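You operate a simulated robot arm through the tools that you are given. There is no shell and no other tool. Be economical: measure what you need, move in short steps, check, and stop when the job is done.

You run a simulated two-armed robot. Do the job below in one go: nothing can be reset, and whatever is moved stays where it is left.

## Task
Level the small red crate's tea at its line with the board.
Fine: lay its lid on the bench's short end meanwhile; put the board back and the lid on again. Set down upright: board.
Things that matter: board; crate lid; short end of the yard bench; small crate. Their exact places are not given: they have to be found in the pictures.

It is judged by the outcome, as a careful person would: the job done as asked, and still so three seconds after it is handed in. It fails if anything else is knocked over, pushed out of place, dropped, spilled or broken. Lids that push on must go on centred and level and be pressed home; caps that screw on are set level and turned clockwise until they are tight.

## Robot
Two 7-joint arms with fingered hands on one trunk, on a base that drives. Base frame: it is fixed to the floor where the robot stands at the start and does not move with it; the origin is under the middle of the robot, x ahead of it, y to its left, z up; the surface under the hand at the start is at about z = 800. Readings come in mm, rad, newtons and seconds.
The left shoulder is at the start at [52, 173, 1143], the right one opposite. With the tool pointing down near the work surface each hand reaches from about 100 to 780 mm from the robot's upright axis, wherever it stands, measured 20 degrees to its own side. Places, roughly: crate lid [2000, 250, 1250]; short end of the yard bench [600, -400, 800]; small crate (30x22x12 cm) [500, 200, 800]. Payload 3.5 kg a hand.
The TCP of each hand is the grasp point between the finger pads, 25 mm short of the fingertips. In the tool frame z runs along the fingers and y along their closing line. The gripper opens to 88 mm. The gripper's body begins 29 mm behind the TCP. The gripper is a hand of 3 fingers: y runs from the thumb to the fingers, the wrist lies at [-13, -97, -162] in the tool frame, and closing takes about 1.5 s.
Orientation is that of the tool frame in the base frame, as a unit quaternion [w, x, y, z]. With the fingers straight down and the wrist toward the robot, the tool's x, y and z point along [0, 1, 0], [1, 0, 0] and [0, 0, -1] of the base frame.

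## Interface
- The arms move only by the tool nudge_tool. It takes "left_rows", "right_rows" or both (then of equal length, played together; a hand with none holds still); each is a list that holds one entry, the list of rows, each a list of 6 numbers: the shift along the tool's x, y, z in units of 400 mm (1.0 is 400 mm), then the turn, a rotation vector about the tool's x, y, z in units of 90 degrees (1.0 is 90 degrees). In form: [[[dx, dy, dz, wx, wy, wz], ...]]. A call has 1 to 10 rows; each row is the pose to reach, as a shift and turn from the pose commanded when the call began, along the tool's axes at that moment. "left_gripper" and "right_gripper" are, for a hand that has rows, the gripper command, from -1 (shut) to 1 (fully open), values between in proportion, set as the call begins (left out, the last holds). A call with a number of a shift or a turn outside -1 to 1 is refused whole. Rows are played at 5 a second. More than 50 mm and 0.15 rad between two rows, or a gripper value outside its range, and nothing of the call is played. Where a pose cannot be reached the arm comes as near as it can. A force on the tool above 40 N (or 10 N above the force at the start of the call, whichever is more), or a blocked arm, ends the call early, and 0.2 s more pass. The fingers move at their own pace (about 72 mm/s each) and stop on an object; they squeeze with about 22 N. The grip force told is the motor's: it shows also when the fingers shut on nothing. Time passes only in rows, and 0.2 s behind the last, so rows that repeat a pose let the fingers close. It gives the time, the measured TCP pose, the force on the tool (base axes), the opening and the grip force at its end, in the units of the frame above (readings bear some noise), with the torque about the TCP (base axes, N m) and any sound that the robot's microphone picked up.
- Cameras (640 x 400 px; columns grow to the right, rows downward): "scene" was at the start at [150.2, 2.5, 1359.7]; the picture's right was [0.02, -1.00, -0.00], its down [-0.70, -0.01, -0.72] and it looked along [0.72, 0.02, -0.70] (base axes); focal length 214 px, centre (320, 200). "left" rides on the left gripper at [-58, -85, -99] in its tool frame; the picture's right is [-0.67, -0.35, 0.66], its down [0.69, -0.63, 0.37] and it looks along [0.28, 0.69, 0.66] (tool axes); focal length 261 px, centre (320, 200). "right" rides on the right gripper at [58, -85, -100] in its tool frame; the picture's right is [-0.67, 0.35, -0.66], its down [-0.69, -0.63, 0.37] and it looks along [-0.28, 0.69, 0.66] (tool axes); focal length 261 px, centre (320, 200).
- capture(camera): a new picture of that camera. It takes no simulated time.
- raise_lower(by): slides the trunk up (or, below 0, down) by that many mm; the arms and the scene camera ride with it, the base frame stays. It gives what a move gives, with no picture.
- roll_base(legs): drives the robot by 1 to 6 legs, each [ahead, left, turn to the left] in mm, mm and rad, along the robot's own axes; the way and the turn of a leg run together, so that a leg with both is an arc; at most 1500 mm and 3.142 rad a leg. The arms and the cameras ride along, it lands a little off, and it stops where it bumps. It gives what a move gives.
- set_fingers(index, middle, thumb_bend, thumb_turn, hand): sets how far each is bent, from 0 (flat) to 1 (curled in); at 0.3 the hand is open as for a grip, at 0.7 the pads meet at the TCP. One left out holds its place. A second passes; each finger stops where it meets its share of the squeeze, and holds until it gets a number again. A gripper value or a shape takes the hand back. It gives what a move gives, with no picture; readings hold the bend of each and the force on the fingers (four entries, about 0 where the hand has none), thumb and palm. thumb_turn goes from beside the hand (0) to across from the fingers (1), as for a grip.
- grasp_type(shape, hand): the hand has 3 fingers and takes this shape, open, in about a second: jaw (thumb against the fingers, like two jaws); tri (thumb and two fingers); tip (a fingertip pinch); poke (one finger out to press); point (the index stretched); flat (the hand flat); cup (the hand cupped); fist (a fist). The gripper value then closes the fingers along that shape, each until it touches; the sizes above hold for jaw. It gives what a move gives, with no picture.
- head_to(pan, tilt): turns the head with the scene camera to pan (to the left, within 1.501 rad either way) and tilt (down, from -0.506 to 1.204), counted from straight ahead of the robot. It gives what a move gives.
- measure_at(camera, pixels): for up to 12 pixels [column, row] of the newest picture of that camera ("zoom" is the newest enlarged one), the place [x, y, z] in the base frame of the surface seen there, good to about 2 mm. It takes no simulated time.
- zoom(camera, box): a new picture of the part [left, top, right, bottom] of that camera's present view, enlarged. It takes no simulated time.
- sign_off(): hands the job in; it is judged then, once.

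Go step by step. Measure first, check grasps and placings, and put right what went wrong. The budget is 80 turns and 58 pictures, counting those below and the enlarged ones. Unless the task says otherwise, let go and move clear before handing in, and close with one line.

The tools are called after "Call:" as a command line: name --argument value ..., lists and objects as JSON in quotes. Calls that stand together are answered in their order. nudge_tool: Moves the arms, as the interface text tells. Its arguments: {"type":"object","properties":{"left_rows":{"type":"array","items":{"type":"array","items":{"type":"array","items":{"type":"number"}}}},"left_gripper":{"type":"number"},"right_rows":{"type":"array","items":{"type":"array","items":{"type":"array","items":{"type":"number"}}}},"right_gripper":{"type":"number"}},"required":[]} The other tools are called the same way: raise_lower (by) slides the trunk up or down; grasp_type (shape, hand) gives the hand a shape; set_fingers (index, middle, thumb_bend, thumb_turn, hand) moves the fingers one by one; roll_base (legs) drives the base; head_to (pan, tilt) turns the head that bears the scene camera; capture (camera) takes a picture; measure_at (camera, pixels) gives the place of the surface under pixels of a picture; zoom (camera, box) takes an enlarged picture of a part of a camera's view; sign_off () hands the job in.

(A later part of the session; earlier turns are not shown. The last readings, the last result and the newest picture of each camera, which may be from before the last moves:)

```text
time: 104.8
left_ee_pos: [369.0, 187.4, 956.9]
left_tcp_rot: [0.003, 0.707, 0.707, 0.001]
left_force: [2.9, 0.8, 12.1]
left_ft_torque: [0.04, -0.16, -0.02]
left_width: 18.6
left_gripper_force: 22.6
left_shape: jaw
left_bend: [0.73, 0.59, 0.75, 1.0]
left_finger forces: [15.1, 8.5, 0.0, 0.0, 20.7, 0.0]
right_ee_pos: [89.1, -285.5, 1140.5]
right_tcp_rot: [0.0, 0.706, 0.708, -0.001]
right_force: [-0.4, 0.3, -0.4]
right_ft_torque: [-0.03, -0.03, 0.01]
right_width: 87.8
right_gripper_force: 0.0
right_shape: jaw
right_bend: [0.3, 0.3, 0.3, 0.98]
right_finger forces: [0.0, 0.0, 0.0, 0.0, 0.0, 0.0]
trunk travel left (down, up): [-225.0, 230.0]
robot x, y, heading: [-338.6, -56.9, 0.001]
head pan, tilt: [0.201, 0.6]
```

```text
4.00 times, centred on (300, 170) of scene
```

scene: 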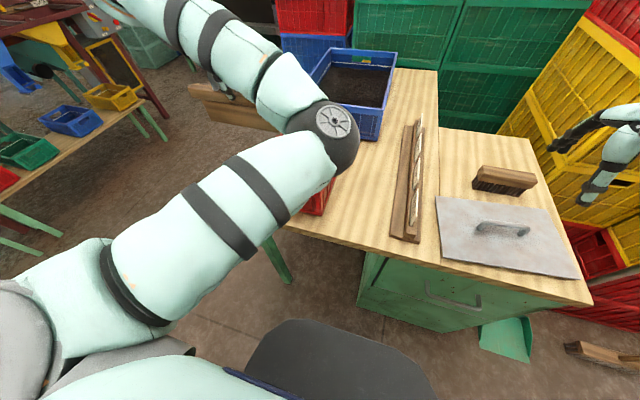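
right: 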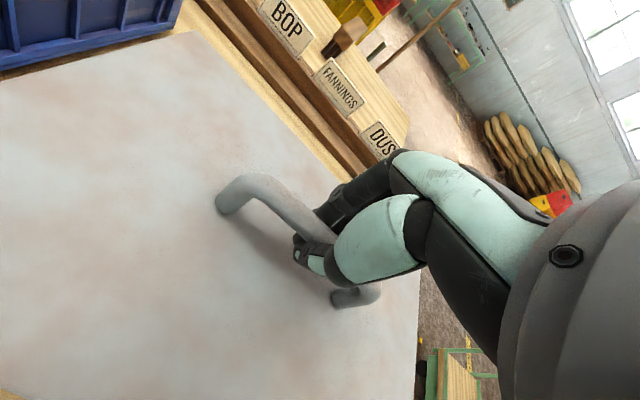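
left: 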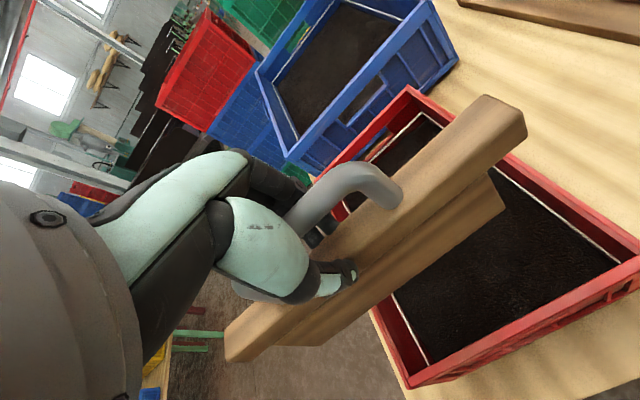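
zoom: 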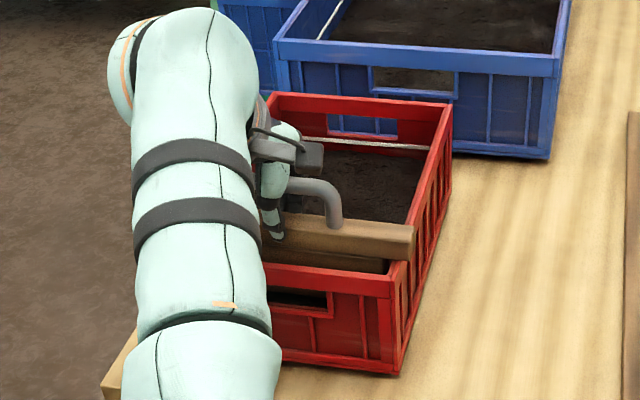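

The shoulders rest on the rim (12 N up, z 957). Now I'll sweep toward the far end by driving the base slowly ahead, half way first.

Call:
roll_base --legs '[[110, 0, 0]]'

Call:
zoom --camera "scene" --box '[220, 120, 380, 240]'

```text
time: 106.0
left_ee_pos: [481.4, 186.9, 954.5]
left_tcp_rot: [0.001, 0.707, 0.707, 0.001]
left_force: [-6.1, 0.1, 12.5]
left_ft_torque: [-0.04, 0.07, 0.01]
left_width: 19.5
left_gripper_force: 22.5
left_shape: jaw
left_bend: [0.73, 0.61, 0.76, 0.97]
left_finger forces: [15.3, 4.7, 0.0, 0.0, 25.1, 0.0]
right_ee_pos: [202.1, -284.4, 1139.6]
right_tcp_rot: [0.001, 0.704, 0.71, -0.001]
right_force: [0.3, 0.4, 0.6]
right_ft_torque: [0.04, -0.03, 0.01]
right_width: 87.9
right_gripper_force: 0.0
right_shape: jaw
right_bend: [0.3, 0.3, 0.3, 0.98]
right_finger forces: [0.0, 0.1, 0.1, 0.0, 0.0, 0.0]
trunk travel left (down, up): [-225.0, 230.0]
robot x, y, heading: [-226.2, -57.1, 0.003]
head pan, tilt: [0.201, 0.6]
```

```text
3.33 times, centred on (300, 180) of scene
```

zoom: 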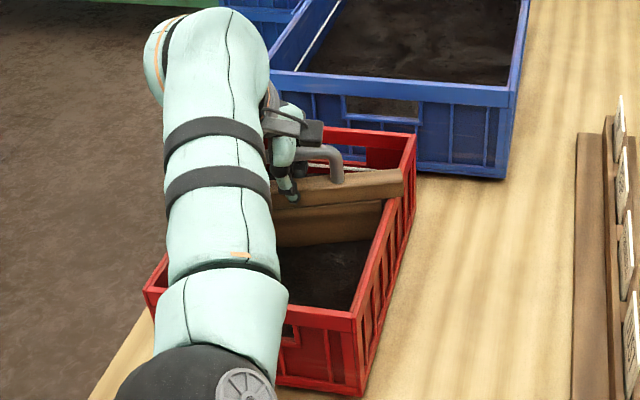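

The sweep works and y held. I'll continue to the far end.

Call:
roll_base --legs '[[114, 0, 0]]'

Call:
zoom --camera "scene" --box '[200, 140, 400, 290]'

Call:
measure_at --camera "zoom" --pixels '[[390, 180], [350, 160], [320, 260], [360, 240], [330, 220], [370, 200], [340, 280], [360, 295], [370, 270], [330, 300], [300, 296], [398, 165]]'

```text
time: 107.2
left_ee_pos: [594.9, 187.2, 955.5]
left_tcp_rot: [0.002, 0.709, 0.706, 0.002]
left_force: [-4.7, -2.7, 11.7]
left_ft_torque: [-0.04, 0.1, -0.06]
left_width: 19.7
left_gripper_force: 22.4
left_shape: jaw
left_bend: [0.73, 0.59, 0.75, 1.0]
left_finger forces: [12.7, 7.0, 0.0, 0.1, 25.0, 0.1]
right_ee_pos: [316.3, -285.0, 1139.8]
right_tcp_rot: [0.001, 0.705, 0.709, -0.001]
right_force: [0.1, -0.5, -0.2]
right_ft_torque: [-0.04, 0.02, 0.05]
right_width: 87.8
right_gripper_force: 0.1
right_shape: jaw
right_bend: [0.3, 0.3, 0.3, 0.98]
right_finger forces: [0.1, 0.0, 0.0, 0.0, 0.0, 0.1]
trunk travel left (down, up): [-225.0, 230.0]
robot x, y, heading: [-106.9, -56.3, 0.002]
head pan, tilt: [0.201, 0.6]
```

```text
2.67 times, centred on (300, 215) of scene
```

zoom: 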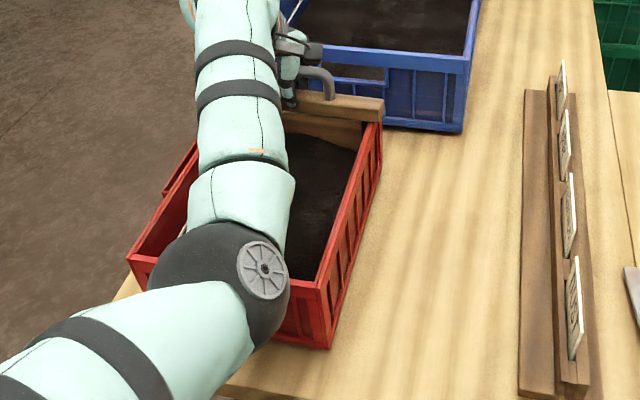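

```text
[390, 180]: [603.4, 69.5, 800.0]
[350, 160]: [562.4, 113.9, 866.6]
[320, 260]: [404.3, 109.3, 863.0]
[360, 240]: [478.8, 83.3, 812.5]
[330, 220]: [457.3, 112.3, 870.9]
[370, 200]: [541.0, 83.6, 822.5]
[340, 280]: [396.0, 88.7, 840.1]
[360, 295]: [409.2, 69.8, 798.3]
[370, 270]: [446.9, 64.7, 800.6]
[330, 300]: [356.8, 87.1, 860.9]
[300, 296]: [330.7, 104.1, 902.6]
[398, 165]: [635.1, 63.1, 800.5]
```

The middle now reads ≈867–871 behind the blade. I'll lift the board and inspect the tea, especially the surplus at the far end.

Call:
nudge_tool --left_rows '[[[0, 0, -0.08, 0, 0, 0], [0, 0, -0.18, 0, 0, 0], [0, 0, -0.28, 0, 0, 0], [0, -0.05, -0.35, 0, 0, 0], [0, -0.05, -0.35, 0, 0, 0]]]'

Call:
capture --camera "left"

Call:
measure_at --camera "left" --pixels '[[430, 120], [400, 150], [520, 240], [560, 260], [480, 280], [600, 280], [450, 320], [540, 320], [420, 100], [400, 340]]'

```text
time: 108.4
left_ee_pos: [576.0, 187.5, 1094.1]
left_tcp_rot: [0.001, 0.708, 0.707, 0.0]
left_force: [0.5, -0.6, -2.2]
left_ft_torque: [0.0, 0.01, 0.01]
left_width: 19.0
left_gripper_force: 21.8
left_shape: jaw
left_bend: [0.73, 0.59, 0.75, 1.0]
left_finger forces: [13.5, 6.6, 0.0, 0.1, 20.0, 0.0]
right_ee_pos: [319.2, -283.8, 1139.8]
right_tcp_rot: [0.001, 0.704, 0.71, -0.001]
right_force: [0.1, -0.2, -0.7]
right_ft_torque: [-0.01, -0.01, -0.03]
right_width: 87.4
right_gripper_force: 0.0
right_shape: jaw
right_bend: [0.3, 0.3, 0.3, 0.98]
right_finger forces: [0.1, 0.0, 0.0, 0.0, 0.1, 0.1]
trunk travel left (down, up): [-225.0, 230.0]
robot x, y, heading: [-111.6, -58.1, 0.003]
head pan, tilt: [0.201, 0.6]
```

```text
12 pictures are left
```

left: 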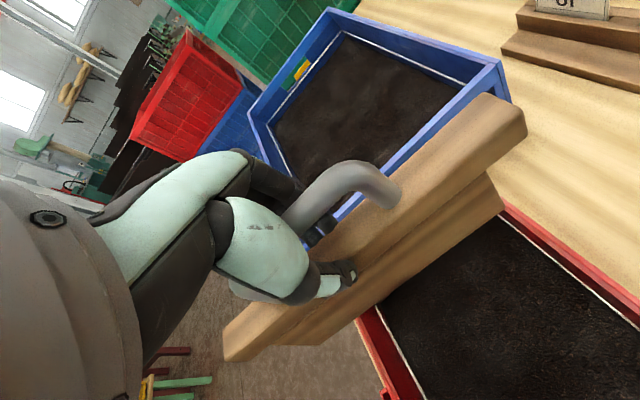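

```text
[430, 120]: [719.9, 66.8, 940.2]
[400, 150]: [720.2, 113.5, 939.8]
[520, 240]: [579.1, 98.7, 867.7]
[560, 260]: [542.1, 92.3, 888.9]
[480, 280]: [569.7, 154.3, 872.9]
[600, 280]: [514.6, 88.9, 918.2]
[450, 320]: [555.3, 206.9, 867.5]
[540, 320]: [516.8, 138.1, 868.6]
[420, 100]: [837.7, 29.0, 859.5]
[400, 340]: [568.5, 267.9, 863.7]
```

The far part reads 868–873, nearly at the line. I'll place the board against the far end and drag it back to fill the low near end.

Call:
nudge_tool --left_rows '[[[0, 0.07, 0.08, 0, 0, 0], [-0.005, 0.0725, 0.17, 0, 0, 0], [-0.005, 0.0725, 0.25, 0, 0, 0], [-0.005, 0.0725, 0.3, 0, 0, 0], [-0.005, 0.0725, 0.325, 0, 0, 0], [-0.005, 0.0725, 0.34, 0, 0, 0], [-0.005, 0.0725, 0.352, 0, 0, 0], [-0.005, 0.0725, 0.352, 0, 0, 0]]]'

Call:
roll_base --legs '[[-120, 0, 0]]'

```text
time: 110.2
left_ee_pos: [606.6, 186.3, 955.4]
left_tcp_rot: [0.003, 0.707, 0.707, 0.003]
left_force: [5.9, 1.9, 17.2]
left_ft_torque: [0.06, -0.22, -0.01]
left_width: 19.7
left_gripper_force: 22.1
left_shape: jaw
left_bend: [0.73, 0.58, 0.76, 1.0]
left_finger forces: [16.6, 9.7, 0.0, 0.0, 20.1, 0.0]
right_ee_pos: [316.8, -284.1, 1140.6]
right_tcp_rot: [0.001, 0.705, 0.71, -0.001]
right_force: [0.3, 0.0, 0.0]
right_ft_torque: [0.03, 0.02, 0.02]
right_width: 87.8
right_gripper_force: 0.1
right_shape: jaw
right_bend: [0.3, 0.3, 0.3, 0.98]
right_finger forces: [0.1, 0.0, 0.1, 0.0, 0.1, 0.0]
trunk travel left (down, up): [-225.0, 230.0]
robot x, y, heading: [-112.3, -59.1, 0.003]
head pan, tilt: [0.201, 0.6]
```

```text
time: 111.5
left_ee_pos: [485.4, 182.5, 953.8]
left_tcp_rot: [0.001, 0.708, 0.706, 0.002]
left_force: [1.4, 0.4, 15.4]
left_ft_torque: [0.01, -0.02, 0.01]
left_width: 20.3
left_gripper_force: 22.4
left_shape: jaw
left_bend: [0.74, 0.59, 0.76, 1.0]
left_finger forces: [15.4, 7.9, 0.0, 0.1, 22.3, 0.0]
right_ee_pos: [194.9, -286.3, 1141.0]
right_tcp_rot: [0.001, 0.706, 0.708, 0.0]
right_force: [-0.4, 0.2, 0.8]
right_ft_torque: [0.01, 0.01, 0.02]
right_width: 87.8
right_gripper_force: 0.1
right_shape: jaw
right_bend: [0.3, 0.3, 0.3, 0.98]
right_finger forces: [0.0, 0.0, 0.0, 0.1, 0.0, 0.1]
trunk travel left (down, up): [-225.0, 230.0]
robot x, y, heading: [-234.8, -56.1, -0.004]
head pan, tilt: [0.201, 0.6]
```

Call:
roll_base --legs '[[-122, 2, 0]]'

Call:
nudge_tool --left_rows '[[[0, 0, -0.06, 0, 0, 0], [0, 0, -0.16, 0, 0, 0], [0, 0, -0.26, 0, 0, 0], [0, 0, -0.36, 0, 0, 0], [0.1, 0.0, -0.42, 0, 0, 0], [0.2, 0.0, -0.42, 0, 0, 0], [0.3, 0.0, -0.42, 0, 0, 0], [0.4, 0.0, -0.42, 0, 0, 0]]]'

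Call:
capture --camera "scene"

```text
time: 112.7
left_ee_pos: [363.3, 184.8, 954.2]
left_tcp_rot: [0.003, 0.709, 0.706, 0.002]
left_force: [3.1, 0.4, 11.9]
left_ft_torque: [0.03, -0.05, 0.0]
left_width: 19.9
left_gripper_force: 22.0
left_shape: jaw
left_bend: [0.73, 0.59, 0.76, 1.0]
left_finger forces: [15.6, 8.4, 0.0, 0.0, 21.3, 0.1]
right_ee_pos: [73.2, -284.5, 1140.7]
right_tcp_rot: [0.002, 0.706, 0.708, -0.001]
right_force: [-0.1, 0.0, 0.0]
right_ft_torque: [0.02, 0.01, 0.0]
right_width: 87.5
right_gripper_force: 0.1
right_shape: jaw
right_bend: [0.3, 0.3, 0.3, 0.98]
right_finger forces: [0.0, 0.0, 0.0, 0.0, 0.0, 0.0]
trunk travel left (down, up): [-225.0, 230.0]
robot x, y, heading: [-352.5, -56.3, -0.003]
head pan, tilt: [0.201, 0.6]
```

```text
time: 114.5
left_ee_pos: [366.4, 348.9, 1119.4]
left_tcp_rot: [0.002, 0.708, 0.706, 0.0]
left_force: [-0.5, 0.2, -3.2]
left_ft_torque: [0.0, 0.01, 0.01]
left_width: 19.4
left_gripper_force: 22.4
left_shape: jaw
left_bend: [0.73, 0.59, 0.76, 1.0]
left_finger forces: [13.5, 6.7, 0.0, 0.0, 20.2, 0.0]
right_ee_pos: [75.1, -282.6, 1140.1]
right_tcp_rot: [0.001, 0.706, 0.709, -0.001]
right_force: [0.5, 0.8, -0.8]
right_ft_torque: [0.0, 0.02, -0.01]
right_width: 88.1
right_gripper_force: 0.0
right_shape: jaw
right_bend: [0.3, 0.3, 0.3, 0.98]
right_finger forces: [0.0, 0.0, 0.0, 0.0, 0.0, 0.1]
trunk travel left (down, up): [-225.0, 230.0]
robot x, y, heading: [-351.3, -55.3, 0.002]
head pan, tilt: [0.201, 0.6]
```

```text
11 pictures are left
```

scene: 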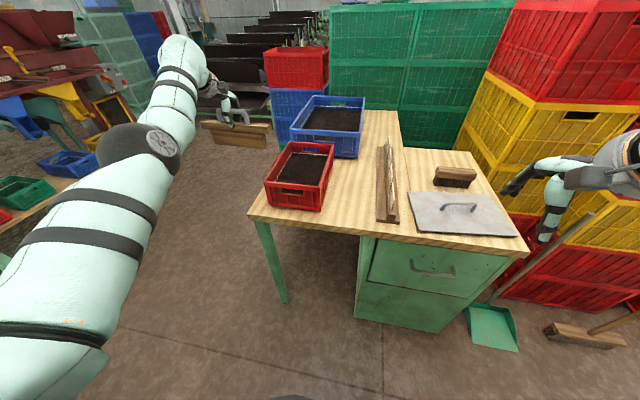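

The whole crate is visible now. I'll zoom in and measure the tea surface and its line.

Call:
zoom --camera "scene" --box '[258, 138, 342, 192]'

Call:
measure_at --camera "zoom" --pixels '[[290, 125], [390, 125], [480, 125], [270, 170], [370, 170], [460, 170], [250, 220], [350, 220], [440, 220], [240, 265], [330, 275], [430, 275]]'

```text
7.41 times, centred on (300, 165) of scene
```

zoom: 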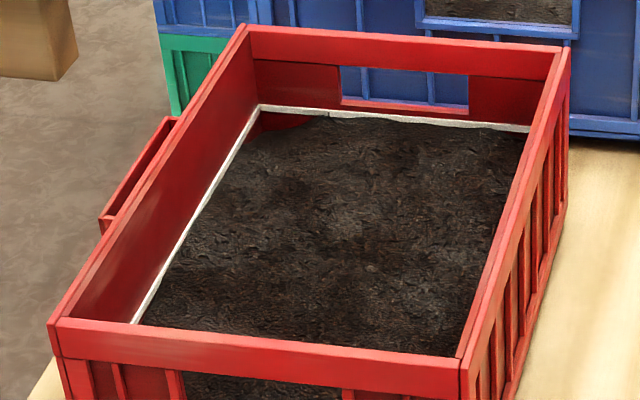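

```text
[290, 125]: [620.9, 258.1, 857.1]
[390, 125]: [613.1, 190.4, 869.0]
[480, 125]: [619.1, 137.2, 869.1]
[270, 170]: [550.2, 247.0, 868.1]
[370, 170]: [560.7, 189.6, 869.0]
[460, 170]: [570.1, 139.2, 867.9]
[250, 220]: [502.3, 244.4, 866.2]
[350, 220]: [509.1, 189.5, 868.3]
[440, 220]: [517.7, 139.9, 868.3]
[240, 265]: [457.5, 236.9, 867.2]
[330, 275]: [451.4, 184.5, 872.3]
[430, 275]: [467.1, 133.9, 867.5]
```

The surface is nearly level at ≈868, but the far-left corner (285,122) is still low and some surplus lies at the near end. I'll sweep once more from near to far.

Call:
nudge_tool --left_rows '[[[-0.1, 0, 0, 0, 0, 0], [-0.2, -0.005, 0, 0, 0, 0], [-0.3, -0.01, 0, 0, 0, 0], [-0.41, -0.014, 0.05, 0, 0, 0], [-0.41, -0.014, 0.15, 0, 0, 0], [-0.41, -0.014, 0.25, 0, 0, 0], [-0.41, -0.014, 0.34, 0, 0, 0], [-0.41, -0.014, 0.385, 0, 0, 0], [-0.41, -0.014, 0.405, 0, 0, 0], [-0.41, -0.014, 0.418, 0, 0, 0]]]'

Call:
roll_base --legs '[[115, 0, 0]]'

```text
time: 116.7
left_ee_pos: [358.0, 182.1, 953.8]
left_tcp_rot: [0.003, 0.708, 0.706, 0.003]
left_force: [2.2, 0.6, 7.6]
left_ft_torque: [0.02, -0.06, 0.03]
left_width: 19.0
left_gripper_force: 21.7
left_shape: jaw
left_bend: [0.73, 0.59, 0.76, 1.0]
left_finger forces: [14.6, 8.0, 0.0, 0.0, 20.8, 0.0]
right_ee_pos: [74.8, -284.0, 1140.5]
right_tcp_rot: [0.001, 0.706, 0.708, -0.001]
right_force: [0.2, 0.8, 0.0]
right_ft_torque: [0.01, 0.01, 0.03]
right_width: 87.5
right_gripper_force: 0.1
right_shape: jaw
right_bend: [0.3, 0.3, 0.3, 0.98]
right_finger forces: [0.0, 0.1, 0.0, 0.0, 0.0, 0.0]
trunk travel left (down, up): [-225.0, 230.0]
robot x, y, heading: [-350.9, -51.1, -0.002]
head pan, tilt: [0.201, 0.6]
```

```text
time: 117.9
left_ee_pos: [471.7, 183.7, 953.9]
left_tcp_rot: [0.001, 0.707, 0.707, 0.001]
left_force: [-5.6, -0.6, 13.0]
left_ft_torque: [0.01, 0.12, 0.02]
left_width: 19.7
left_gripper_force: 22.1
left_shape: jaw
left_bend: [0.74, 0.59, 0.76, 1.0]
left_finger forces: [13.0, 6.9, 0.0, 0.0, 25.3, 0.0]
right_ee_pos: [188.5, -282.3, 1140.8]
right_tcp_rot: [0.0, 0.705, 0.71, 0.0]
right_force: [0.3, -0.2, -0.7]
right_ft_torque: [0.02, 0.0, 0.03]
right_width: 87.7
right_gripper_force: 0.0
right_shape: jaw
right_bend: [0.3, 0.3, 0.3, 0.98]
right_finger forces: [0.0, 0.0, 0.0, 0.0, 0.0, 0.0]
trunk travel left (down, up): [-225.0, 230.0]
robot x, y, heading: [-236.7, -54.2, 0.0]
head pan, tilt: [0.201, 0.6]
```

Next I'll finish the sweep, then lift clear and look.

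Call:
roll_base --legs '[[131, 0, 0]]'

Call:
nudge_tool --left_rows '[[[0, 0, -0.06, 0, 0, 0], [0, 0, -0.16, 0, 0, 0], [0, 0, -0.26, 0, 0, 0], [0, 0, -0.36, 0, 0, 0], [0.1, 0.0, -0.4, 0, 0, 0], [0.2, 0.0, -0.4, 0, 0, 0], [0.3, -0.03, -0.4, 0, 0, 0], [0.4, -0.07, -0.4, 0, 0, 0], [0.5, -0.12, -0.4, 0, 0, 0]]]'

Call:
head_to --pan 0.3 --tilt 0.7

Call:
zoom --camera "scene" --box '[220, 120, 380, 230]'

```text
time: 119.2
left_ee_pos: [601.7, 181.8, 952.9]
left_tcp_rot: [0.002, 0.708, 0.706, 0.001]
left_force: [-3.4, -0.5, 10.7]
left_ft_torque: [0.0, 0.1, 0.02]
left_width: 19.3
left_gripper_force: 22.0
left_shape: jaw
left_bend: [0.73, 0.59, 0.76, 1.0]
left_finger forces: [14.0, 6.6, 0.0, 0.1, 24.0, 0.0]
right_ee_pos: [319.3, -284.3, 1140.5]
right_tcp_rot: [0.001, 0.706, 0.709, -0.001]
right_force: [0.1, 0.4, 0.1]
right_ft_torque: [0.01, -0.03, 0.0]
right_width: 87.8
right_gripper_force: 0.2
right_shape: jaw
right_bend: [0.3, 0.3, 0.3, 0.98]
right_finger forces: [0.0, 0.0, 0.1, 0.1, 0.1, 0.0]
trunk travel left (down, up): [-225.0, 230.0]
robot x, y, heading: [-105.7, -54.6, 0.003]
head pan, tilt: [0.201, 0.6]
```

```text
time: 121.2
left_ee_pos: [555.7, 385.3, 1111.5]
left_tcp_rot: [0.001, 0.708, 0.706, 0.0]
left_force: [0.4, -0.4, -1.8]
left_ft_torque: [-0.02, 0.0, 0.02]
left_width: 19.1
left_gripper_force: 22.2
left_shape: jaw
left_bend: [0.73, 0.59, 0.76, 1.0]
left_finger forces: [13.7, 6.7, 0.0, 0.0, 20.2, 0.0]
right_ee_pos: [320.2, -281.2, 1139.6]
right_tcp_rot: [0.001, 0.706, 0.708, -0.002]
right_force: [0.4, 0.3, 0.5]
right_ft_torque: [0.04, -0.01, 0.01]
right_width: 87.8
right_gripper_force: 0.2
right_shape: jaw
right_bend: [0.3, 0.3, 0.3, 0.98]
right_finger forces: [0.0, 0.0, 0.1, 0.1, 0.1, 0.0]
trunk travel left (down, up): [-225.0, 230.0]
robot x, y, heading: [-108.4, -53.4, -0.001]
head pan, tilt: [0.201, 0.6]
```

```text
time: 121.9
left_ee_pos: [556.4, 381.9, 1112.7]
left_tcp_rot: [0.0, 0.708, 0.706, 0.001]
left_force: [-0.1, -0.4, -2.2]
left_ft_torque: [-0.01, 0.0, 0.07]
left_width: 19.2
left_gripper_force: 22.2
left_shape: jaw
left_bend: [0.73, 0.59, 0.76, 1.0]
left_finger forces: [13.6, 6.7, 0.1, 0.0, 20.2, 0.0]
right_ee_pos: [321.1, -282.9, 1140.5]
right_tcp_rot: [0.0, 0.706, 0.709, -0.002]
right_force: [0.2, 0.3, 0.1]
right_ft_torque: [0.01, 0.02, 0.0]
right_width: 87.6
right_gripper_force: 0.0
right_shape: jaw
right_bend: [0.3, 0.3, 0.3, 0.98]
right_finger forces: [0.0, 0.1, 0.0, 0.0, 0.1, 0.0]
trunk travel left (down, up): [-225.0, 230.0]
robot x, y, heading: [-104.7, -53.2, -0.004]
head pan, tilt: [0.3, 0.7]
```

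```text
3.64 times, centred on (300, 175) of scene
```

zoom: 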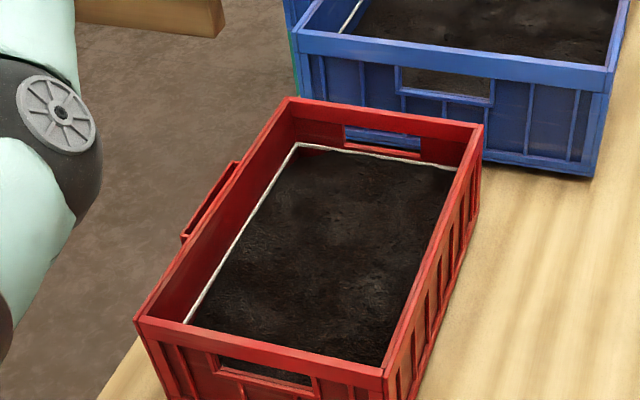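

Call:
measure_at --camera "zoom" --pixels '[[310, 153], [370, 160], [435, 172], [290, 175], [350, 210], [425, 210], [250, 240], [330, 260], [400, 270], [220, 300], [290, 320], [375, 335]]'

Call:
measure_at --camera "zoom" --pixels '[[200, 315], [240, 328], [380, 350], [310, 340], [190, 320], [265, 200], [340, 148], [380, 340], [300, 160], [296, 150], [330, 155], [415, 167]]'

```text
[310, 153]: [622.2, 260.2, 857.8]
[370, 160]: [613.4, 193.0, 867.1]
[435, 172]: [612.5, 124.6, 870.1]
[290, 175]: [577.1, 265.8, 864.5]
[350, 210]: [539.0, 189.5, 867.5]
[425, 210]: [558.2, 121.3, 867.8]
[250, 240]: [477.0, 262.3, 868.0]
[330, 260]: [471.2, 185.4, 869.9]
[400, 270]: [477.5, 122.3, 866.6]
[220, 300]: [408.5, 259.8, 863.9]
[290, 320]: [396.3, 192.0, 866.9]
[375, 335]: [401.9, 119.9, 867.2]
```

```text
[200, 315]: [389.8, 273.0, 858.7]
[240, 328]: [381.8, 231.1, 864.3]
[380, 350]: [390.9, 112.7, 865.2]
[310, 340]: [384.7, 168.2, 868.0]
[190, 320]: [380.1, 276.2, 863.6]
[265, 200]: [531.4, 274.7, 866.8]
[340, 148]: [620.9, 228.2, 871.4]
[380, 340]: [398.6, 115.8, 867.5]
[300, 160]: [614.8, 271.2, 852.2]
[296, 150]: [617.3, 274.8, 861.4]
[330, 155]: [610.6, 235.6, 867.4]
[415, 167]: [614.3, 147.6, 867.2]
```

The tea is level at 867±2 mm across the crate, at the white line. Now I'll return the board: bring the hand in, and drive back to the bench's left side, turning early to stay clear of the stacks.

Call:
nudge_tool --left_rows '[[[-0.1, 0.02, 0, 0, 0, 0], [-0.2, 0.03, 0, 0, 0, 0], [-0.3, 0.04, 0, 0, 0, 0], [-0.4, 0.05, 0.0, 0, 0, 0], [-0.49, 0.06, 0.0, 0, 0, 0], [-0.49, 0.06, 0.0, 0, 0, 0]]]'

Call:
roll_base --legs '[[0, 805, 0], [0, 0, -1.573], [0, 925, 0]]'

```text
time: 123.3
left_ee_pos: [580.1, 186.5, 1112.7]
left_tcp_rot: [0.001, 0.708, 0.706, 0.0]
left_force: [-0.8, 0.2, -3.5]
left_ft_torque: [-0.07, -0.03, 0.05]
left_width: 18.9
left_gripper_force: 21.6
left_shape: jaw
left_bend: [0.73, 0.59, 0.76, 1.0]
left_finger forces: [13.3, 6.7, 0.1, 0.0, 20.0, 0.1]
right_ee_pos: [320.6, -282.0, 1140.3]
right_tcp_rot: [-0.001, 0.706, 0.708, -0.001]
right_force: [0.3, 1.0, -0.5]
right_ft_torque: [-0.02, 0.0, -0.04]
right_width: 88.0
right_gripper_force: 0.1
right_shape: jaw
right_bend: [0.3, 0.3, 0.3, 0.98]
right_finger forces: [0.0, 0.0, 0.0, 0.0, 0.0, 0.0]
trunk travel left (down, up): [-225.0, 230.0]
robot x, y, heading: [-109.4, -54.4, -0.0]
head pan, tilt: [0.3, 0.7]
```

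```text
time: 136.0
left_ee_pos: [963.7, -32.6, 1113.0]
left_tcp_rot: [0.001, 0.998, -0.056, 0.0]
left_force: [0.5, 0.0, -2.6]
left_ft_torque: [0.01, 0.02, -0.01]
left_width: 18.8
left_gripper_force: 22.5
left_shape: jaw
left_bend: [0.73, 0.59, 0.76, 1.0]
left_finger forces: [12.9, 6.4, 0.0, 0.0, 19.3, 0.1]
right_ee_pos: [525.1, 275.3, 1140.2]
right_tcp_rot: [-0.001, 0.999, -0.052, -0.001]
right_force: [-1.3, 0.8, 0.1]
right_ft_torque: [0.04, 0.0, -0.02]
right_width: 87.9
right_gripper_force: 0.0
right_shape: jaw
right_bend: [0.3, 0.3, 0.3, 0.98]
right_finger forces: [0.0, 0.1, 0.0, 0.0, 0.0, 0.1]
trunk travel left (down, up): [-225.0, 230.0]
robot x, y, heading: [798.3, 678.1, -1.676]
head pan, tilt: [0.3, 0.7]
```

The heading landed at −1.676, so I'll correct the heading and position.

Call:
roll_base --legs '[[0, 0, 0.103], [55, 25, 0]]'

```text
time: 137.5
left_ee_pos: [1059.1, -63.1, 1113.8]
left_tcp_rot: [0.002, 1.0, -0.004, -0.001]
left_force: [0.4, 0.2, -1.8]
left_ft_torque: [-0.04, 0.02, 0.01]
left_width: 18.9
left_gripper_force: 21.7
left_shape: jaw
left_bend: [0.73, 0.59, 0.76, 1.0]
left_finger forces: [12.9, 6.5, 0.0, 0.0, 19.3, 0.0]
right_ee_pos: [592.3, 198.6, 1141.2]
right_tcp_rot: [0.001, 1.0, -0.001, -0.001]
right_force: [0.0, 1.6, -0.1]
right_ft_torque: [0.0, -0.02, 0.02]
right_width: 87.7
right_gripper_force: 0.0
right_shape: jaw
right_bend: [0.3, 0.3, 0.3, 0.98]
right_finger forces: [0.1, 0.0, 0.0, 0.0, 0.1, 0.0]
trunk travel left (down, up): [-225.0, 230.0]
robot x, y, heading: [824.4, 625.5, -1.575]
head pan, tilt: [0.3, 0.7]
```

I'll move above the board's original spot and lower to just above the bench.

Call:
nudge_tool --left_rows '[[[-0.03, 0.08, 0, 0, 0, 0], [-0.065, 0.17, 0, 0, 0, 0], [-0.065, 0.17, 0.1, 0, 0, 0], [-0.065, 0.17, 0.2, 0, 0, 0], [-0.065, 0.17, 0.3, 0, 0, 0], [-0.065, 0.17, 0.4, 0, 0, 0], [-0.065, 0.17, 0.48, 0, 0, 0], [-0.065, 0.17, 0.52, 0, 0, 0], [-0.065, 0.17, 0.52, 0, 0, 0]]]'

Call:
capture --camera "left"

```text
time: 139.5
left_ee_pos: [1033.0, -130.6, 904.6]
left_tcp_rot: [0.001, 1.0, -0.004, 0.0]
left_force: [0.3, -1.7, -2.1]
left_ft_torque: [0.0, 0.02, 0.0]
left_width: 18.5
left_gripper_force: 22.0
left_shape: jaw
left_bend: [0.73, 0.59, 0.76, 1.0]
left_finger forces: [12.6, 6.4, 0.0, 0.0, 19.0, 0.1]
left hand out of reach, approached as far as the arm can: row 2, 8, 9
right_ee_pos: [591.6, 196.6, 1140.0]
right_tcp_rot: [-0.002, 1.0, -0.001, -0.001]
right_force: [-0.6, 0.5, -0.3]
right_ft_torque: [0.02, 0.03, -0.02]
right_width: 87.5
right_gripper_force: 0.1
right_shape: jaw
right_bend: [0.3, 0.3, 0.3, 0.98]
right_finger forces: [0.0, 0.0, 0.0, 0.0, 0.0, 0.0]
trunk travel left (down, up): [-225.0, 230.0]
robot x, y, heading: [822.1, 619.9, -1.576]
head pan, tilt: [0.3, 0.7]
```

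```text
8 pictures are left
```

left: 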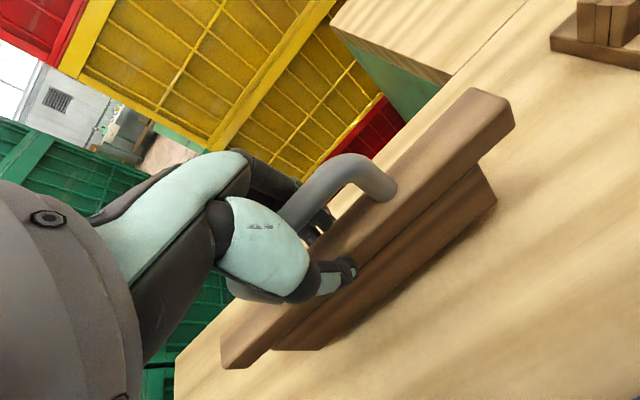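

The board seems to have shifted slightly in the hand. I'll measure its tilt before setting it down.

Call:
measure_at --camera "left" --pixels '[[470, 105], [505, 130], [490, 165], [485, 200], [420, 190], [410, 250], [425, 270], [240, 350], [300, 330], [310, 345], [235, 335], [480, 230]]'

```text
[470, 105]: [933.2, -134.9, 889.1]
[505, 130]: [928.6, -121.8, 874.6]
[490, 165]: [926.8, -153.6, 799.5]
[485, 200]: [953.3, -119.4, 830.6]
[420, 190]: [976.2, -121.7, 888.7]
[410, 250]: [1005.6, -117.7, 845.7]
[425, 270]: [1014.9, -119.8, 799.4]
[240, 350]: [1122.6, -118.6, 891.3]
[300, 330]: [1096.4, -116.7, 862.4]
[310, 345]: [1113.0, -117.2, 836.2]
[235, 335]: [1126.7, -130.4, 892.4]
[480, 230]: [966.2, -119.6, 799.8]
```

It's within about 1° of upright. The arm is at its reach limit, so I'll lower the trunk 15 mm to set it down.

Call:
raise_lower --by -14

```text
time: 140.2
left_ee_pos: [1034.3, -130.5, 890.1]
left_tcp_rot: [0.001, 1.0, -0.004, 0.0]
left_force: [0.6, 0.5, -1.0]
left_ft_torque: [0.01, -0.02, 0.03]
left_width: 18.7
left_gripper_force: 22.4
left_shape: jaw
left_bend: [0.73, 0.59, 0.76, 1.0]
left_finger forces: [12.8, 6.7, 0.1, 0.1, 19.4, 0.1]
right_ee_pos: [591.7, 195.1, 1126.3]
right_tcp_rot: [-0.001, 1.0, 0.001, -0.001]
right_force: [-0.3, 0.0, 0.0]
right_ft_torque: [0.02, 0.01, -0.02]
right_width: 87.7
right_gripper_force: 0.0
right_shape: jaw
right_bend: [0.3, 0.3, 0.3, 0.98]
right_finger forces: [0.0, 0.1, 0.1, 0.0, 0.0, 0.1]
trunk travel left (down, up): [-211.0, 244.0]
robot x, y, heading: [823.2, 621.0, -1.575]
head pan, tilt: [0.3, 0.7]
```

There's hardly any contact yet, so a little lower.

Call:
raise_lower --by -3

```text
time: 140.7
left_ee_pos: [1034.3, -129.4, 887.1]
left_tcp_rot: [0.001, 1.0, -0.004, -0.001]
left_force: [0.4, -0.1, -2.6]
left_ft_torque: [-0.02, 0.02, -0.02]
left_width: 18.7
left_gripper_force: 22.4
left_shape: jaw
left_bend: [0.73, 0.59, 0.76, 1.0]
left_finger forces: [12.8, 6.6, 0.0, 0.0, 19.4, 0.0]
right_ee_pos: [592.0, 197.0, 1123.7]
right_tcp_rot: [-0.001, 1.0, -0.001, 0.0]
right_force: [-0.2, 0.7, -0.1]
right_ft_torque: [-0.01, -0.02, -0.01]
right_width: 87.7
right_gripper_force: 0.1
right_shape: jaw
right_bend: [0.3, 0.3, 0.3, 0.98]
right_finger forces: [0.1, 0.0, 0.1, 0.0, 0.1, 0.0]
trunk travel left (down, up): [-208.0, 247.0]
robot x, y, heading: [821.3, 624.4, -1.574]
head pan, tilt: [0.3, 0.7]
```

Call:
raise_lower --by -3

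Call:
measure_at --camera "left" --pixels '[[470, 105]]'

```text
time: 141.2
left_ee_pos: [1033.4, -129.5, 886.7]
left_tcp_rot: [0.002, 1.0, -0.005, 0.0]
left_force: [-0.5, 0.0, 7.8]
left_ft_torque: [0.0, -0.01, -0.01]
left_width: 18.5
left_gripper_force: 22.2
left_shape: jaw
left_bend: [0.73, 0.59, 0.76, 1.0]
left_finger forces: [12.9, 7.6, 0.0, 0.0, 21.5, 0.0]
right_ee_pos: [592.0, 198.1, 1120.4]
right_tcp_rot: [0.0, 1.0, -0.001, -0.001]
right_force: [1.4, 0.0, 0.0]
right_ft_torque: [0.02, 0.0, -0.03]
right_width: 87.5
right_gripper_force: 0.1
right_shape: jaw
right_bend: [0.3, 0.3, 0.3, 0.98]
right_finger forces: [0.0, 0.0, 0.0, 0.0, 0.0, 0.0]
trunk travel left (down, up): [-205.0, 250.0]
robot x, y, heading: [825.5, 624.8, -1.579]
head pan, tilt: [0.3, 0.7]
```

```text
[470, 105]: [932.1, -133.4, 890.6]
```

The board stands on the bench (7.8 N). I'll release and rise straight up with the trunk.

Call:
nudge_tool --left_rows '[[[0, 0, 0, 0, 0, 0], [0, 0, 0, 0, 0, 0], [0, 0, 0, 0, 0, 0], [0, 0, 0, 0, 0, 0], [0, 0, 0, 0, 0, 0], [0, 0, 0, 0, 0, 0], [0, 0, 0, 0, 0, 0], [0, 0, 0, 0, 0, 0]]]' --left_gripper 1

Call:
raise_lower --by 170

Call:
capture --camera "left"

```text
time: 143.0
left_ee_pos: [1033.2, -130.7, 884.3]
left_tcp_rot: [0.002, 1.0, -0.005, 0.0]
left_force: [-0.1, -0.3, 0.0]
left_ft_torque: [0.02, 0.02, -0.01]
left_width: 87.7
left_gripper_force: 0.0
left_shape: jaw
left_bend: [0.3, 0.3, 0.3, 0.98]
left_finger forces: [0.0, 0.1, 0.0, 0.1, 0.0, 0.1]
right_ee_pos: [591.6, 196.8, 1120.0]
right_tcp_rot: [-0.002, 1.0, -0.001, -0.001]
right_force: [-0.8, 0.3, -0.7]
right_ft_torque: [-0.01, -0.01, -0.03]
right_width: 87.8
right_gripper_force: 0.0
right_shape: jaw
right_bend: [0.3, 0.3, 0.3, 0.98]
right_finger forces: [0.0, 0.0, 0.0, 0.0, 0.0, 0.0]
trunk travel left (down, up): [-205.0, 250.0]
robot x, y, heading: [822.0, 621.9, -1.577]
head pan, tilt: [0.3, 0.7]
```

```text
time: 144.9
left_ee_pos: [1035.5, -118.4, 1144.5]
left_tcp_rot: [0.059, 0.998, -0.003, -0.002]
left_force: [0.5, 0.2, -0.9]
left_ft_torque: [-0.03, -0.01, 0.01]
left_width: 87.6
left_gripper_force: 0.0
left_shape: jaw
left_bend: [0.3, 0.3, 0.3, 0.98]
left_finger forces: [0.0, 0.1, 0.0, 0.1, 0.0, 0.0]
right_ee_pos: [593.6, 196.2, 1290.5]
right_tcp_rot: [-0.001, 1.0, -0.002, -0.001]
right_force: [0.0, -0.3, 0.6]
right_ft_torque: [0.01, 0.01, 0.0]
right_width: 87.6
right_gripper_force: 0.0
right_shape: jaw
right_bend: [0.3, 0.3, 0.3, 0.98]
right_finger forces: [0.1, 0.0, 0.0, 0.1, 0.0, 0.0]
trunk travel left (down, up): [-375.0, 80.0]
robot x, y, heading: [824.9, 621.3, -1.577]
head pan, tilt: [0.3, 0.7]
```

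```text
7 pictures are left
```

left: 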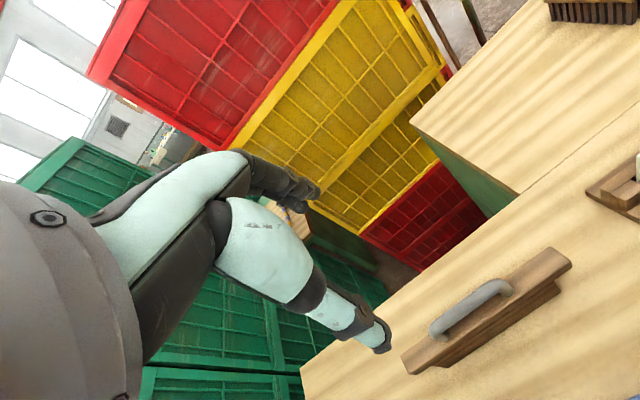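

The board stands upright back in its place. I'll retract the left hand, restore the trunk height and drive to the front for the lid.

Call:
nudge_tool --left_rows '[[[0, -0.1, -0.04, 0, 0, 0], [0, -0.2, -0.08, 0, 0, 0], [0, -0.3, -0.12, 0, 0, 0], [0, -0.4, -0.16, 0, 0, 0]]]'

Call:
raise_lower --by -150

Call:
roll_base --legs '[[-130, 0, 0], [0, -980, 0], [0, 0, 1.577], [0, -950, 0]]'

```text
time: 145.9
left_ee_pos: [1035.0, -114.9, 1208.7]
left_tcp_rot: [0.06, 0.998, -0.005, 0.0]
left_force: [0.4, 1.5, 0.2]
left_ft_torque: [0.01, 0.01, 0.01]
left_width: 87.5
left_gripper_force: 0.1
left_shape: jaw
left_bend: [0.3, 0.3, 0.3, 0.98]
left_finger forces: [0.0, 0.1, 0.0, 0.1, 0.1, 0.0]
left hand out of reach, approached as far as the arm can: row 1, 2, 3, 4
right_ee_pos: [593.1, 196.6, 1289.9]
right_tcp_rot: [0.0, 1.0, -0.001, -0.001]
right_force: [0.8, 0.1, 0.4]
right_ft_torque: [-0.01, -0.02, -0.02]
right_width: 87.8
right_gripper_force: 0.0
right_shape: jaw
right_bend: [0.3, 0.3, 0.3, 0.98]
right_finger forces: [0.1, 0.0, 0.1, 0.1, 0.0, 0.0]
trunk travel left (down, up): [-375.0, 80.0]
robot x, y, heading: [825.8, 624.2, -1.575]
head pan, tilt: [0.3, 0.7]
```

```text
time: 147.7
left_ee_pos: [1033.0, -137.9, 973.1]
left_tcp_rot: [0.006, 1.0, -0.004, 0.0]
left_force: [0.5, 0.2, -0.2]
left_ft_torque: [-0.01, 0.0, 0.0]
left_width: 87.6
left_gripper_force: 0.2
left_shape: jaw
left_bend: [0.3, 0.3, 0.3, 0.98]
left_finger forces: [0.0, 0.0, 0.0, 0.0, 0.0, 0.1]
right_ee_pos: [591.8, 197.5, 1140.4]
right_tcp_rot: [0.0, 1.0, -0.001, -0.001]
right_force: [-0.9, -0.2, -0.2]
right_ft_torque: [-0.01, 0.01, 0.02]
right_width: 87.7
right_gripper_force: 0.1
right_shape: jaw
right_bend: [0.3, 0.3, 0.3, 0.98]
right_finger forces: [0.1, 0.1, 0.0, 0.0, 0.1, 0.0]
trunk travel left (down, up): [-225.0, 230.0]
robot x, y, heading: [826.0, 624.7, -1.574]
head pan, tilt: [0.3, 0.7]
```

```text
time: 161.8
left_ee_pos: [632.6, 50.1, 971.9]
left_tcp_rot: [0.004, 0.71, 0.704, 0.005]
left_force: [0.4, 0.8, -0.3]
left_ft_torque: [0.01, 0.0, 0.01]
left_width: 87.8
left_gripper_force: 0.1
left_shape: jaw
left_bend: [0.3, 0.3, 0.3, 0.98]
left_finger forces: [0.0, 0.0, 0.0, 0.1, 0.0, 0.0]
right_ee_pos: [298.6, -391.5, 1139.8]
right_tcp_rot: [0.0, 0.707, 0.707, -0.001]
right_force: [0.2, 0.2, -0.2]
right_ft_torque: [0.0, -0.01, 0.0]
right_width: 88.0
right_gripper_force: 0.1
right_shape: jaw
right_bend: [0.3, 0.3, 0.3, 0.98]
right_finger forces: [0.0, 0.1, 0.1, 0.0, 0.1, 0.0]
trunk travel left (down, up): [-225.0, 230.0]
robot x, y, heading: [-126.8, -157.6, -0.003]
head pan, tilt: [0.3, 0.7]
```

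The hand passed low over the blue crate on the way, so I'll raise it now. Then I'll capture to check everything is in place and locate the lid.

Call:
nudge_tool --left_rows '[[[0, -0.05, -0.08, 0, 0, 0], [0, -0.12, -0.16, 0, 0, 0], [0, -0.2, -0.24, 0, 0, 0], [0, -0.28, -0.3, 0, 0, 0], [0, -0.36, -0.36, 0, 0, 0], [0, -0.36, -0.36, 0, 0, 0]]]'

Call:
head_to --pan -0.1 --tilt 0.6

Call:
capture --camera "scene"

```text
time: 163.2
left_ee_pos: [618.4, 50.6, 1141.9]
left_tcp_rot: [0.004, 0.709, 0.705, 0.004]
left_force: [1.2, -0.8, 0.0]
left_ft_torque: [0.03, -0.05, 0.02]
left_width: 87.5
left_gripper_force: 0.1
left_shape: jaw
left_bend: [0.3, 0.3, 0.3, 0.98]
left_finger forces: [0.0, 0.0, 0.0, 0.0, 0.1, 0.0]
left hand out of reach, approached as far as the arm can: row 1, 2, 3, 4, 5, 6
right_ee_pos: [299.8, -391.7, 1139.9]
right_tcp_rot: [0.0, 0.707, 0.707, -0.002]
right_force: [0.4, -0.4, -0.2]
right_ft_torque: [0.01, -0.01, 0.03]
right_width: 87.9
right_gripper_force: 0.1
right_shape: jaw
right_bend: [0.3, 0.3, 0.3, 0.98]
right_finger forces: [0.1, 0.0, 0.0, 0.0, 0.1, 0.0]
trunk travel left (down, up): [-225.0, 230.0]
robot x, y, heading: [-125.2, -160.5, -0.001]
head pan, tilt: [0.3, 0.7]
```

```text
time: 164.1
left_ee_pos: [618.0, 50.5, 1141.7]
left_tcp_rot: [0.004, 0.71, 0.704, 0.004]
left_force: [0.0, 0.5, -0.6]
left_ft_torque: [0.0, 0.02, 0.01]
left_width: 87.7
left_gripper_force: 0.1
left_shape: jaw
left_bend: [0.3, 0.3, 0.3, 0.98]
left_finger forces: [0.1, 0.1, 0.1, 0.1, 0.0, 0.0]
right_ee_pos: [299.6, -391.9, 1138.7]
right_tcp_rot: [0.0, 0.707, 0.708, -0.001]
right_force: [-1.7, 0.2, 0.7]
right_ft_torque: [0.02, -0.02, -0.01]
right_width: 87.7
right_gripper_force: 0.1
right_shape: jaw
right_bend: [0.3, 0.3, 0.3, 0.98]
right_finger forces: [0.0, 0.1, 0.0, 0.1, 0.1, 0.1]
trunk travel left (down, up): [-225.0, 230.0]
robot x, y, heading: [-127.7, -159.1, -0.004]
head pan, tilt: [-0.099, 0.6]
```

```text
6 pictures are left
```

scene: 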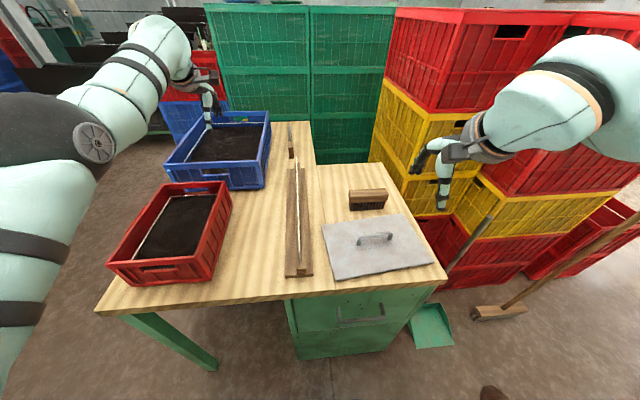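

Call:
measure_at --camera "scene" --pixels '[[361, 240], [374, 237], [389, 235], [323, 226], [402, 216], [434, 262], [337, 278], [388, 242], [362, 246], [267, 115], [107, 264], [204, 282]]'

```text
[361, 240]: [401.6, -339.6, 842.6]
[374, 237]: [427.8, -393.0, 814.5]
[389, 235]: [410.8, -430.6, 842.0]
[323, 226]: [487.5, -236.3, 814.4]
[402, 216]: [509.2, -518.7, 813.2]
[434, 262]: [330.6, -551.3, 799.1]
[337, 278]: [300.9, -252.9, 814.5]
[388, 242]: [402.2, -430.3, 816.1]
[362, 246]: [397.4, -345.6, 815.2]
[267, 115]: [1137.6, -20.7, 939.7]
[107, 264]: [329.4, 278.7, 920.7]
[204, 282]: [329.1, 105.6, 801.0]
```

Everything is in place, and the lid lies at yaw ≈5° with its top at z 814 (so it has a lip of about 10 mm). The handle is centred at about (408,−385). I'll align the right hand and descend onto it.

Call:
nudge_tool --right_rows '[[[0.006, 0.09, 0.06, 0, 0, -0.017], [0.012, 0.18, 0.12, 0, 0, -0.034], [0.017, 0.27, 0.18, 0, 0, -0.051], [0.017, 0.272, 0.29, 0, 0, -0.051], [0.017, 0.272, 0.4, 0, 0, -0.051], [0.017, 0.272, 0.51, 0, 0, -0.051], [0.017, 0.272, 0.6, 0, 0, -0.051], [0.017, 0.272, 0.66, 0, 0, -0.051], [0.017, 0.272, 0.705, 0, 0, -0.051]]]' --right_gripper 1

Call:
nudge_tool --right_rows '[[[0, 0, 0, 0, 0, 0], [0, 0, 0, 0, 0, 0], [0, 0, 0, 0, 0, 0], [0, 0, 0, 0, 0, 0], [0, 0, 0, 0, 0, 0], [0, 0, 0, 0, 0, 0], [0, 0, 0, 0, 0, 0], [0, 0, 0, 0, 0, 0]]]' --right_gripper -1

```text
time: 166.1
left_ee_pos: [618.6, 51.0, 1140.3]
left_tcp_rot: [0.004, 0.71, 0.704, 0.004]
left_force: [0.6, -0.5, -0.4]
left_ft_torque: [-0.02, 0.0, 0.01]
left_width: 87.4
left_gripper_force: 0.1
left_shape: jaw
left_bend: [0.3, 0.3, 0.3, 0.98]
left_finger forces: [0.1, 0.1, 0.0, 0.0, 0.0, 0.1]
right_ee_pos: [409.5, -386.5, 857.6]
right_tcp_rot: [0.0, 0.679, 0.734, -0.001]
right_force: [-1.3, 0.1, 0.9]
right_ft_torque: [-0.04, -0.03, -0.01]
right_width: 87.8
right_gripper_force: 0.0
right_shape: jaw
right_bend: [0.3, 0.3, 0.3, 0.98]
right_finger forces: [0.0, 0.0, 0.1, 0.0, 0.0, 0.0]
trunk travel left (down, up): [-225.0, 230.0]
robot x, y, heading: [-130.3, -163.9, -0.008]
head pan, tilt: [-0.099, 0.6]
```

```text
time: 167.9
left_ee_pos: [617.9, 50.2, 1141.7]
left_tcp_rot: [0.003, 0.71, 0.704, 0.004]
left_force: [-0.5, 0.3, -0.2]
left_ft_torque: [0.03, -0.02, -0.03]
left_width: 87.8
left_gripper_force: 0.2
left_shape: jaw
left_bend: [0.3, 0.3, 0.3, 0.98]
left_finger forces: [0.0, 0.1, 0.0, 0.1, 0.0, 0.0]
right_ee_pos: [410.0, -385.7, 858.2]
right_tcp_rot: [0.0, 0.677, 0.736, -0.001]
right_force: [0.6, -0.5, -0.8]
right_ft_torque: [0.0, -0.01, 0.02]
right_width: 0.2
right_gripper_force: 21.6
right_shape: jaw
right_bend: [0.71, 0.7, 0.73, 1.0]
right_finger forces: [6.3, 1.1, 0.0, 0.0, 19.6, 0.0]
trunk travel left (down, up): [-225.0, 230.0]
robot x, y, heading: [-129.1, -164.6, -0.008]
head pan, tilt: [-0.099, 0.6]
```

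Same grip as before (thumb 19.6 N). I'll lift, straighten the yaw and drive to the left side of the bench.

Call:
nudge_tool --right_rows '[[[0, 0, -0.03, 0, 0, 0], [0, 0, -0.1, 0, 0, 0], [0, 0, -0.2, 0, 0, 0.01], [0, 0, -0.3, 0, 0, 0.02], [0, 0, -0.4, 0, 0, 0.035], [0, 0, -0.5, 0, 0, 0.051], [0, 0, -0.6, 0, 0, 0.051], [0, 0, -0.66, 0, 0, 0.051]]]'

Call:
roll_base --legs '[[0, 918, 0], [0, 0, -1.563], [0, 820, 0]]'

```text
time: 169.7
left_ee_pos: [618.3, 51.1, 1141.4]
left_tcp_rot: [0.003, 0.71, 0.704, 0.004]
left_force: [0.2, -0.5, 0.6]
left_ft_torque: [-0.01, 0.0, -0.02]
left_width: 87.8
left_gripper_force: 0.0
left_shape: jaw
left_bend: [0.3, 0.3, 0.3, 0.98]
left_finger forces: [0.0, 0.0, 0.0, 0.0, 0.0, 0.1]
right_ee_pos: [405.6, -388.0, 1121.5]
right_tcp_rot: [-0.001, 0.707, 0.707, -0.002]
right_force: [0.2, 0.4, -1.1]
right_ft_torque: [0.02, 0.0, -0.01]
right_width: 0.6
right_gripper_force: 22.7
right_shape: jaw
right_bend: [0.71, 0.7, 0.74, 1.0]
right_finger forces: [5.4, 1.6, 0.0, 0.0, 18.5, 0.1]
trunk travel left (down, up): [-225.0, 230.0]
robot x, y, heading: [-132.2, -160.7, -0.004]
head pan, tilt: [-0.099, 0.6]
```

```text
time: 182.2
left_ee_pos: [942.0, 20.4, 1141.4]
left_tcp_rot: [0.006, 1.0, 0.001, 0.0]
left_force: [-1.3, -0.5, 0.2]
left_ft_torque: [-0.01, -0.01, 0.04]
left_width: 87.8
left_gripper_force: 0.0
left_shape: jaw
left_bend: [0.3, 0.3, 0.3, 0.98]
left_finger forces: [0.0, 0.1, 0.1, 0.1, 0.1, 0.0]
right_ee_pos: [501.7, 228.5, 1121.3]
right_tcp_rot: [-0.001, 1.0, 0.004, 0.0]
right_force: [-0.9, -0.2, -0.5]
right_ft_torque: [-0.01, -0.01, 0.02]
right_width: 0.5
right_gripper_force: 22.0
right_shape: jaw
right_bend: [0.71, 0.7, 0.74, 1.0]
right_finger forces: [4.6, 1.4, 0.0, 0.0, 18.2, 0.0]
trunk travel left (down, up): [-225.0, 230.0]
robot x, y, heading: [722.6, 766.0, -1.565]
head pan, tilt: [-0.099, 0.6]
```

I landed well: TCP (502,228), heading −1.565. I'll bring the lid above the crate at (480,187,1000) and look at the alignment.

Call:
nudge_tool --right_rows '[[[-0.02, 0.035, 0.05, 0, 0, 0.002], [-0.04, 0.07, 0.12, 0, 0, 0.005], [-0.055, 0.104, 0.2, 0, 0, 0.005], [-0.055, 0.104, 0.27, 0, 0, 0.005], [-0.055, 0.104, 0.303, 0, 0, 0.005], [-0.055, 0.104, 0.303, 0, 0, 0.005]]]'

Call:
head_to --pan -0.3 --tilt 0.7

Call:
zoom --camera "scene" --box '[230, 120, 410, 240]'

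```text
time: 183.6
left_ee_pos: [940.5, 21.2, 1142.9]
left_tcp_rot: [0.004, 1.0, 0.001, 0.0]
left_force: [-0.1, -0.4, 0.5]
left_ft_torque: [0.02, -0.04, 0.0]
left_width: 87.8
left_gripper_force: 0.1
left_shape: jaw
left_bend: [0.3, 0.3, 0.3, 0.98]
left_finger forces: [0.0, 0.0, 0.0, 0.1, 0.1, 0.1]
right_ee_pos: [477.6, 187.7, 999.3]
right_tcp_rot: [0.0, 1.0, -0.001, -0.001]
right_force: [-0.4, -0.6, -1.2]
right_ft_torque: [-0.01, 0.0, 0.02]
right_width: 0.5
right_gripper_force: 22.2
right_shape: jaw
right_bend: [0.71, 0.7, 0.74, 1.0]
right_finger forces: [4.5, 1.3, 0.0, 0.0, 0.1, 0.0]
trunk travel left (down, up): [-225.0, 230.0]
robot x, y, heading: [719.5, 762.3, -1.563]
head pan, tilt: [-0.099, 0.6]
```

```text
time: 184.3
left_ee_pos: [939.4, 18.9, 1141.8]
left_tcp_rot: [0.005, 1.0, 0.001, 0.0]
left_force: [-0.1, 0.7, 0.7]
left_ft_torque: [0.02, -0.02, -0.01]
left_width: 87.9
left_gripper_force: 0.1
left_shape: jaw
left_bend: [0.3, 0.3, 0.3, 0.98]
left_finger forces: [0.0, 0.1, 0.0, 0.1, 0.1, 0.1]
right_ee_pos: [478.6, 186.7, 1000.0]
right_tcp_rot: [-0.001, 1.0, 0.0, -0.001]
right_force: [-0.3, 0.5, -1.5]
right_ft_torque: [-0.03, -0.02, 0.0]
right_width: 0.3
right_gripper_force: 21.6
right_shape: jaw
right_bend: [0.71, 0.7, 0.74, 1.0]
right_finger forces: [4.4, 1.3, 0.0, 0.0, 0.0, 0.0]
trunk travel left (down, up): [-225.0, 230.0]
robot x, y, heading: [722.6, 762.6, -1.565]
head pan, tilt: [-0.3, 0.7]
```

```text
3.33 times, centred on (320, 180) of scene
```

zoom: 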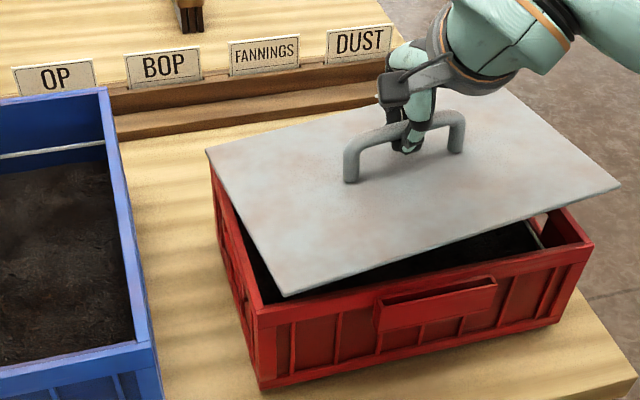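

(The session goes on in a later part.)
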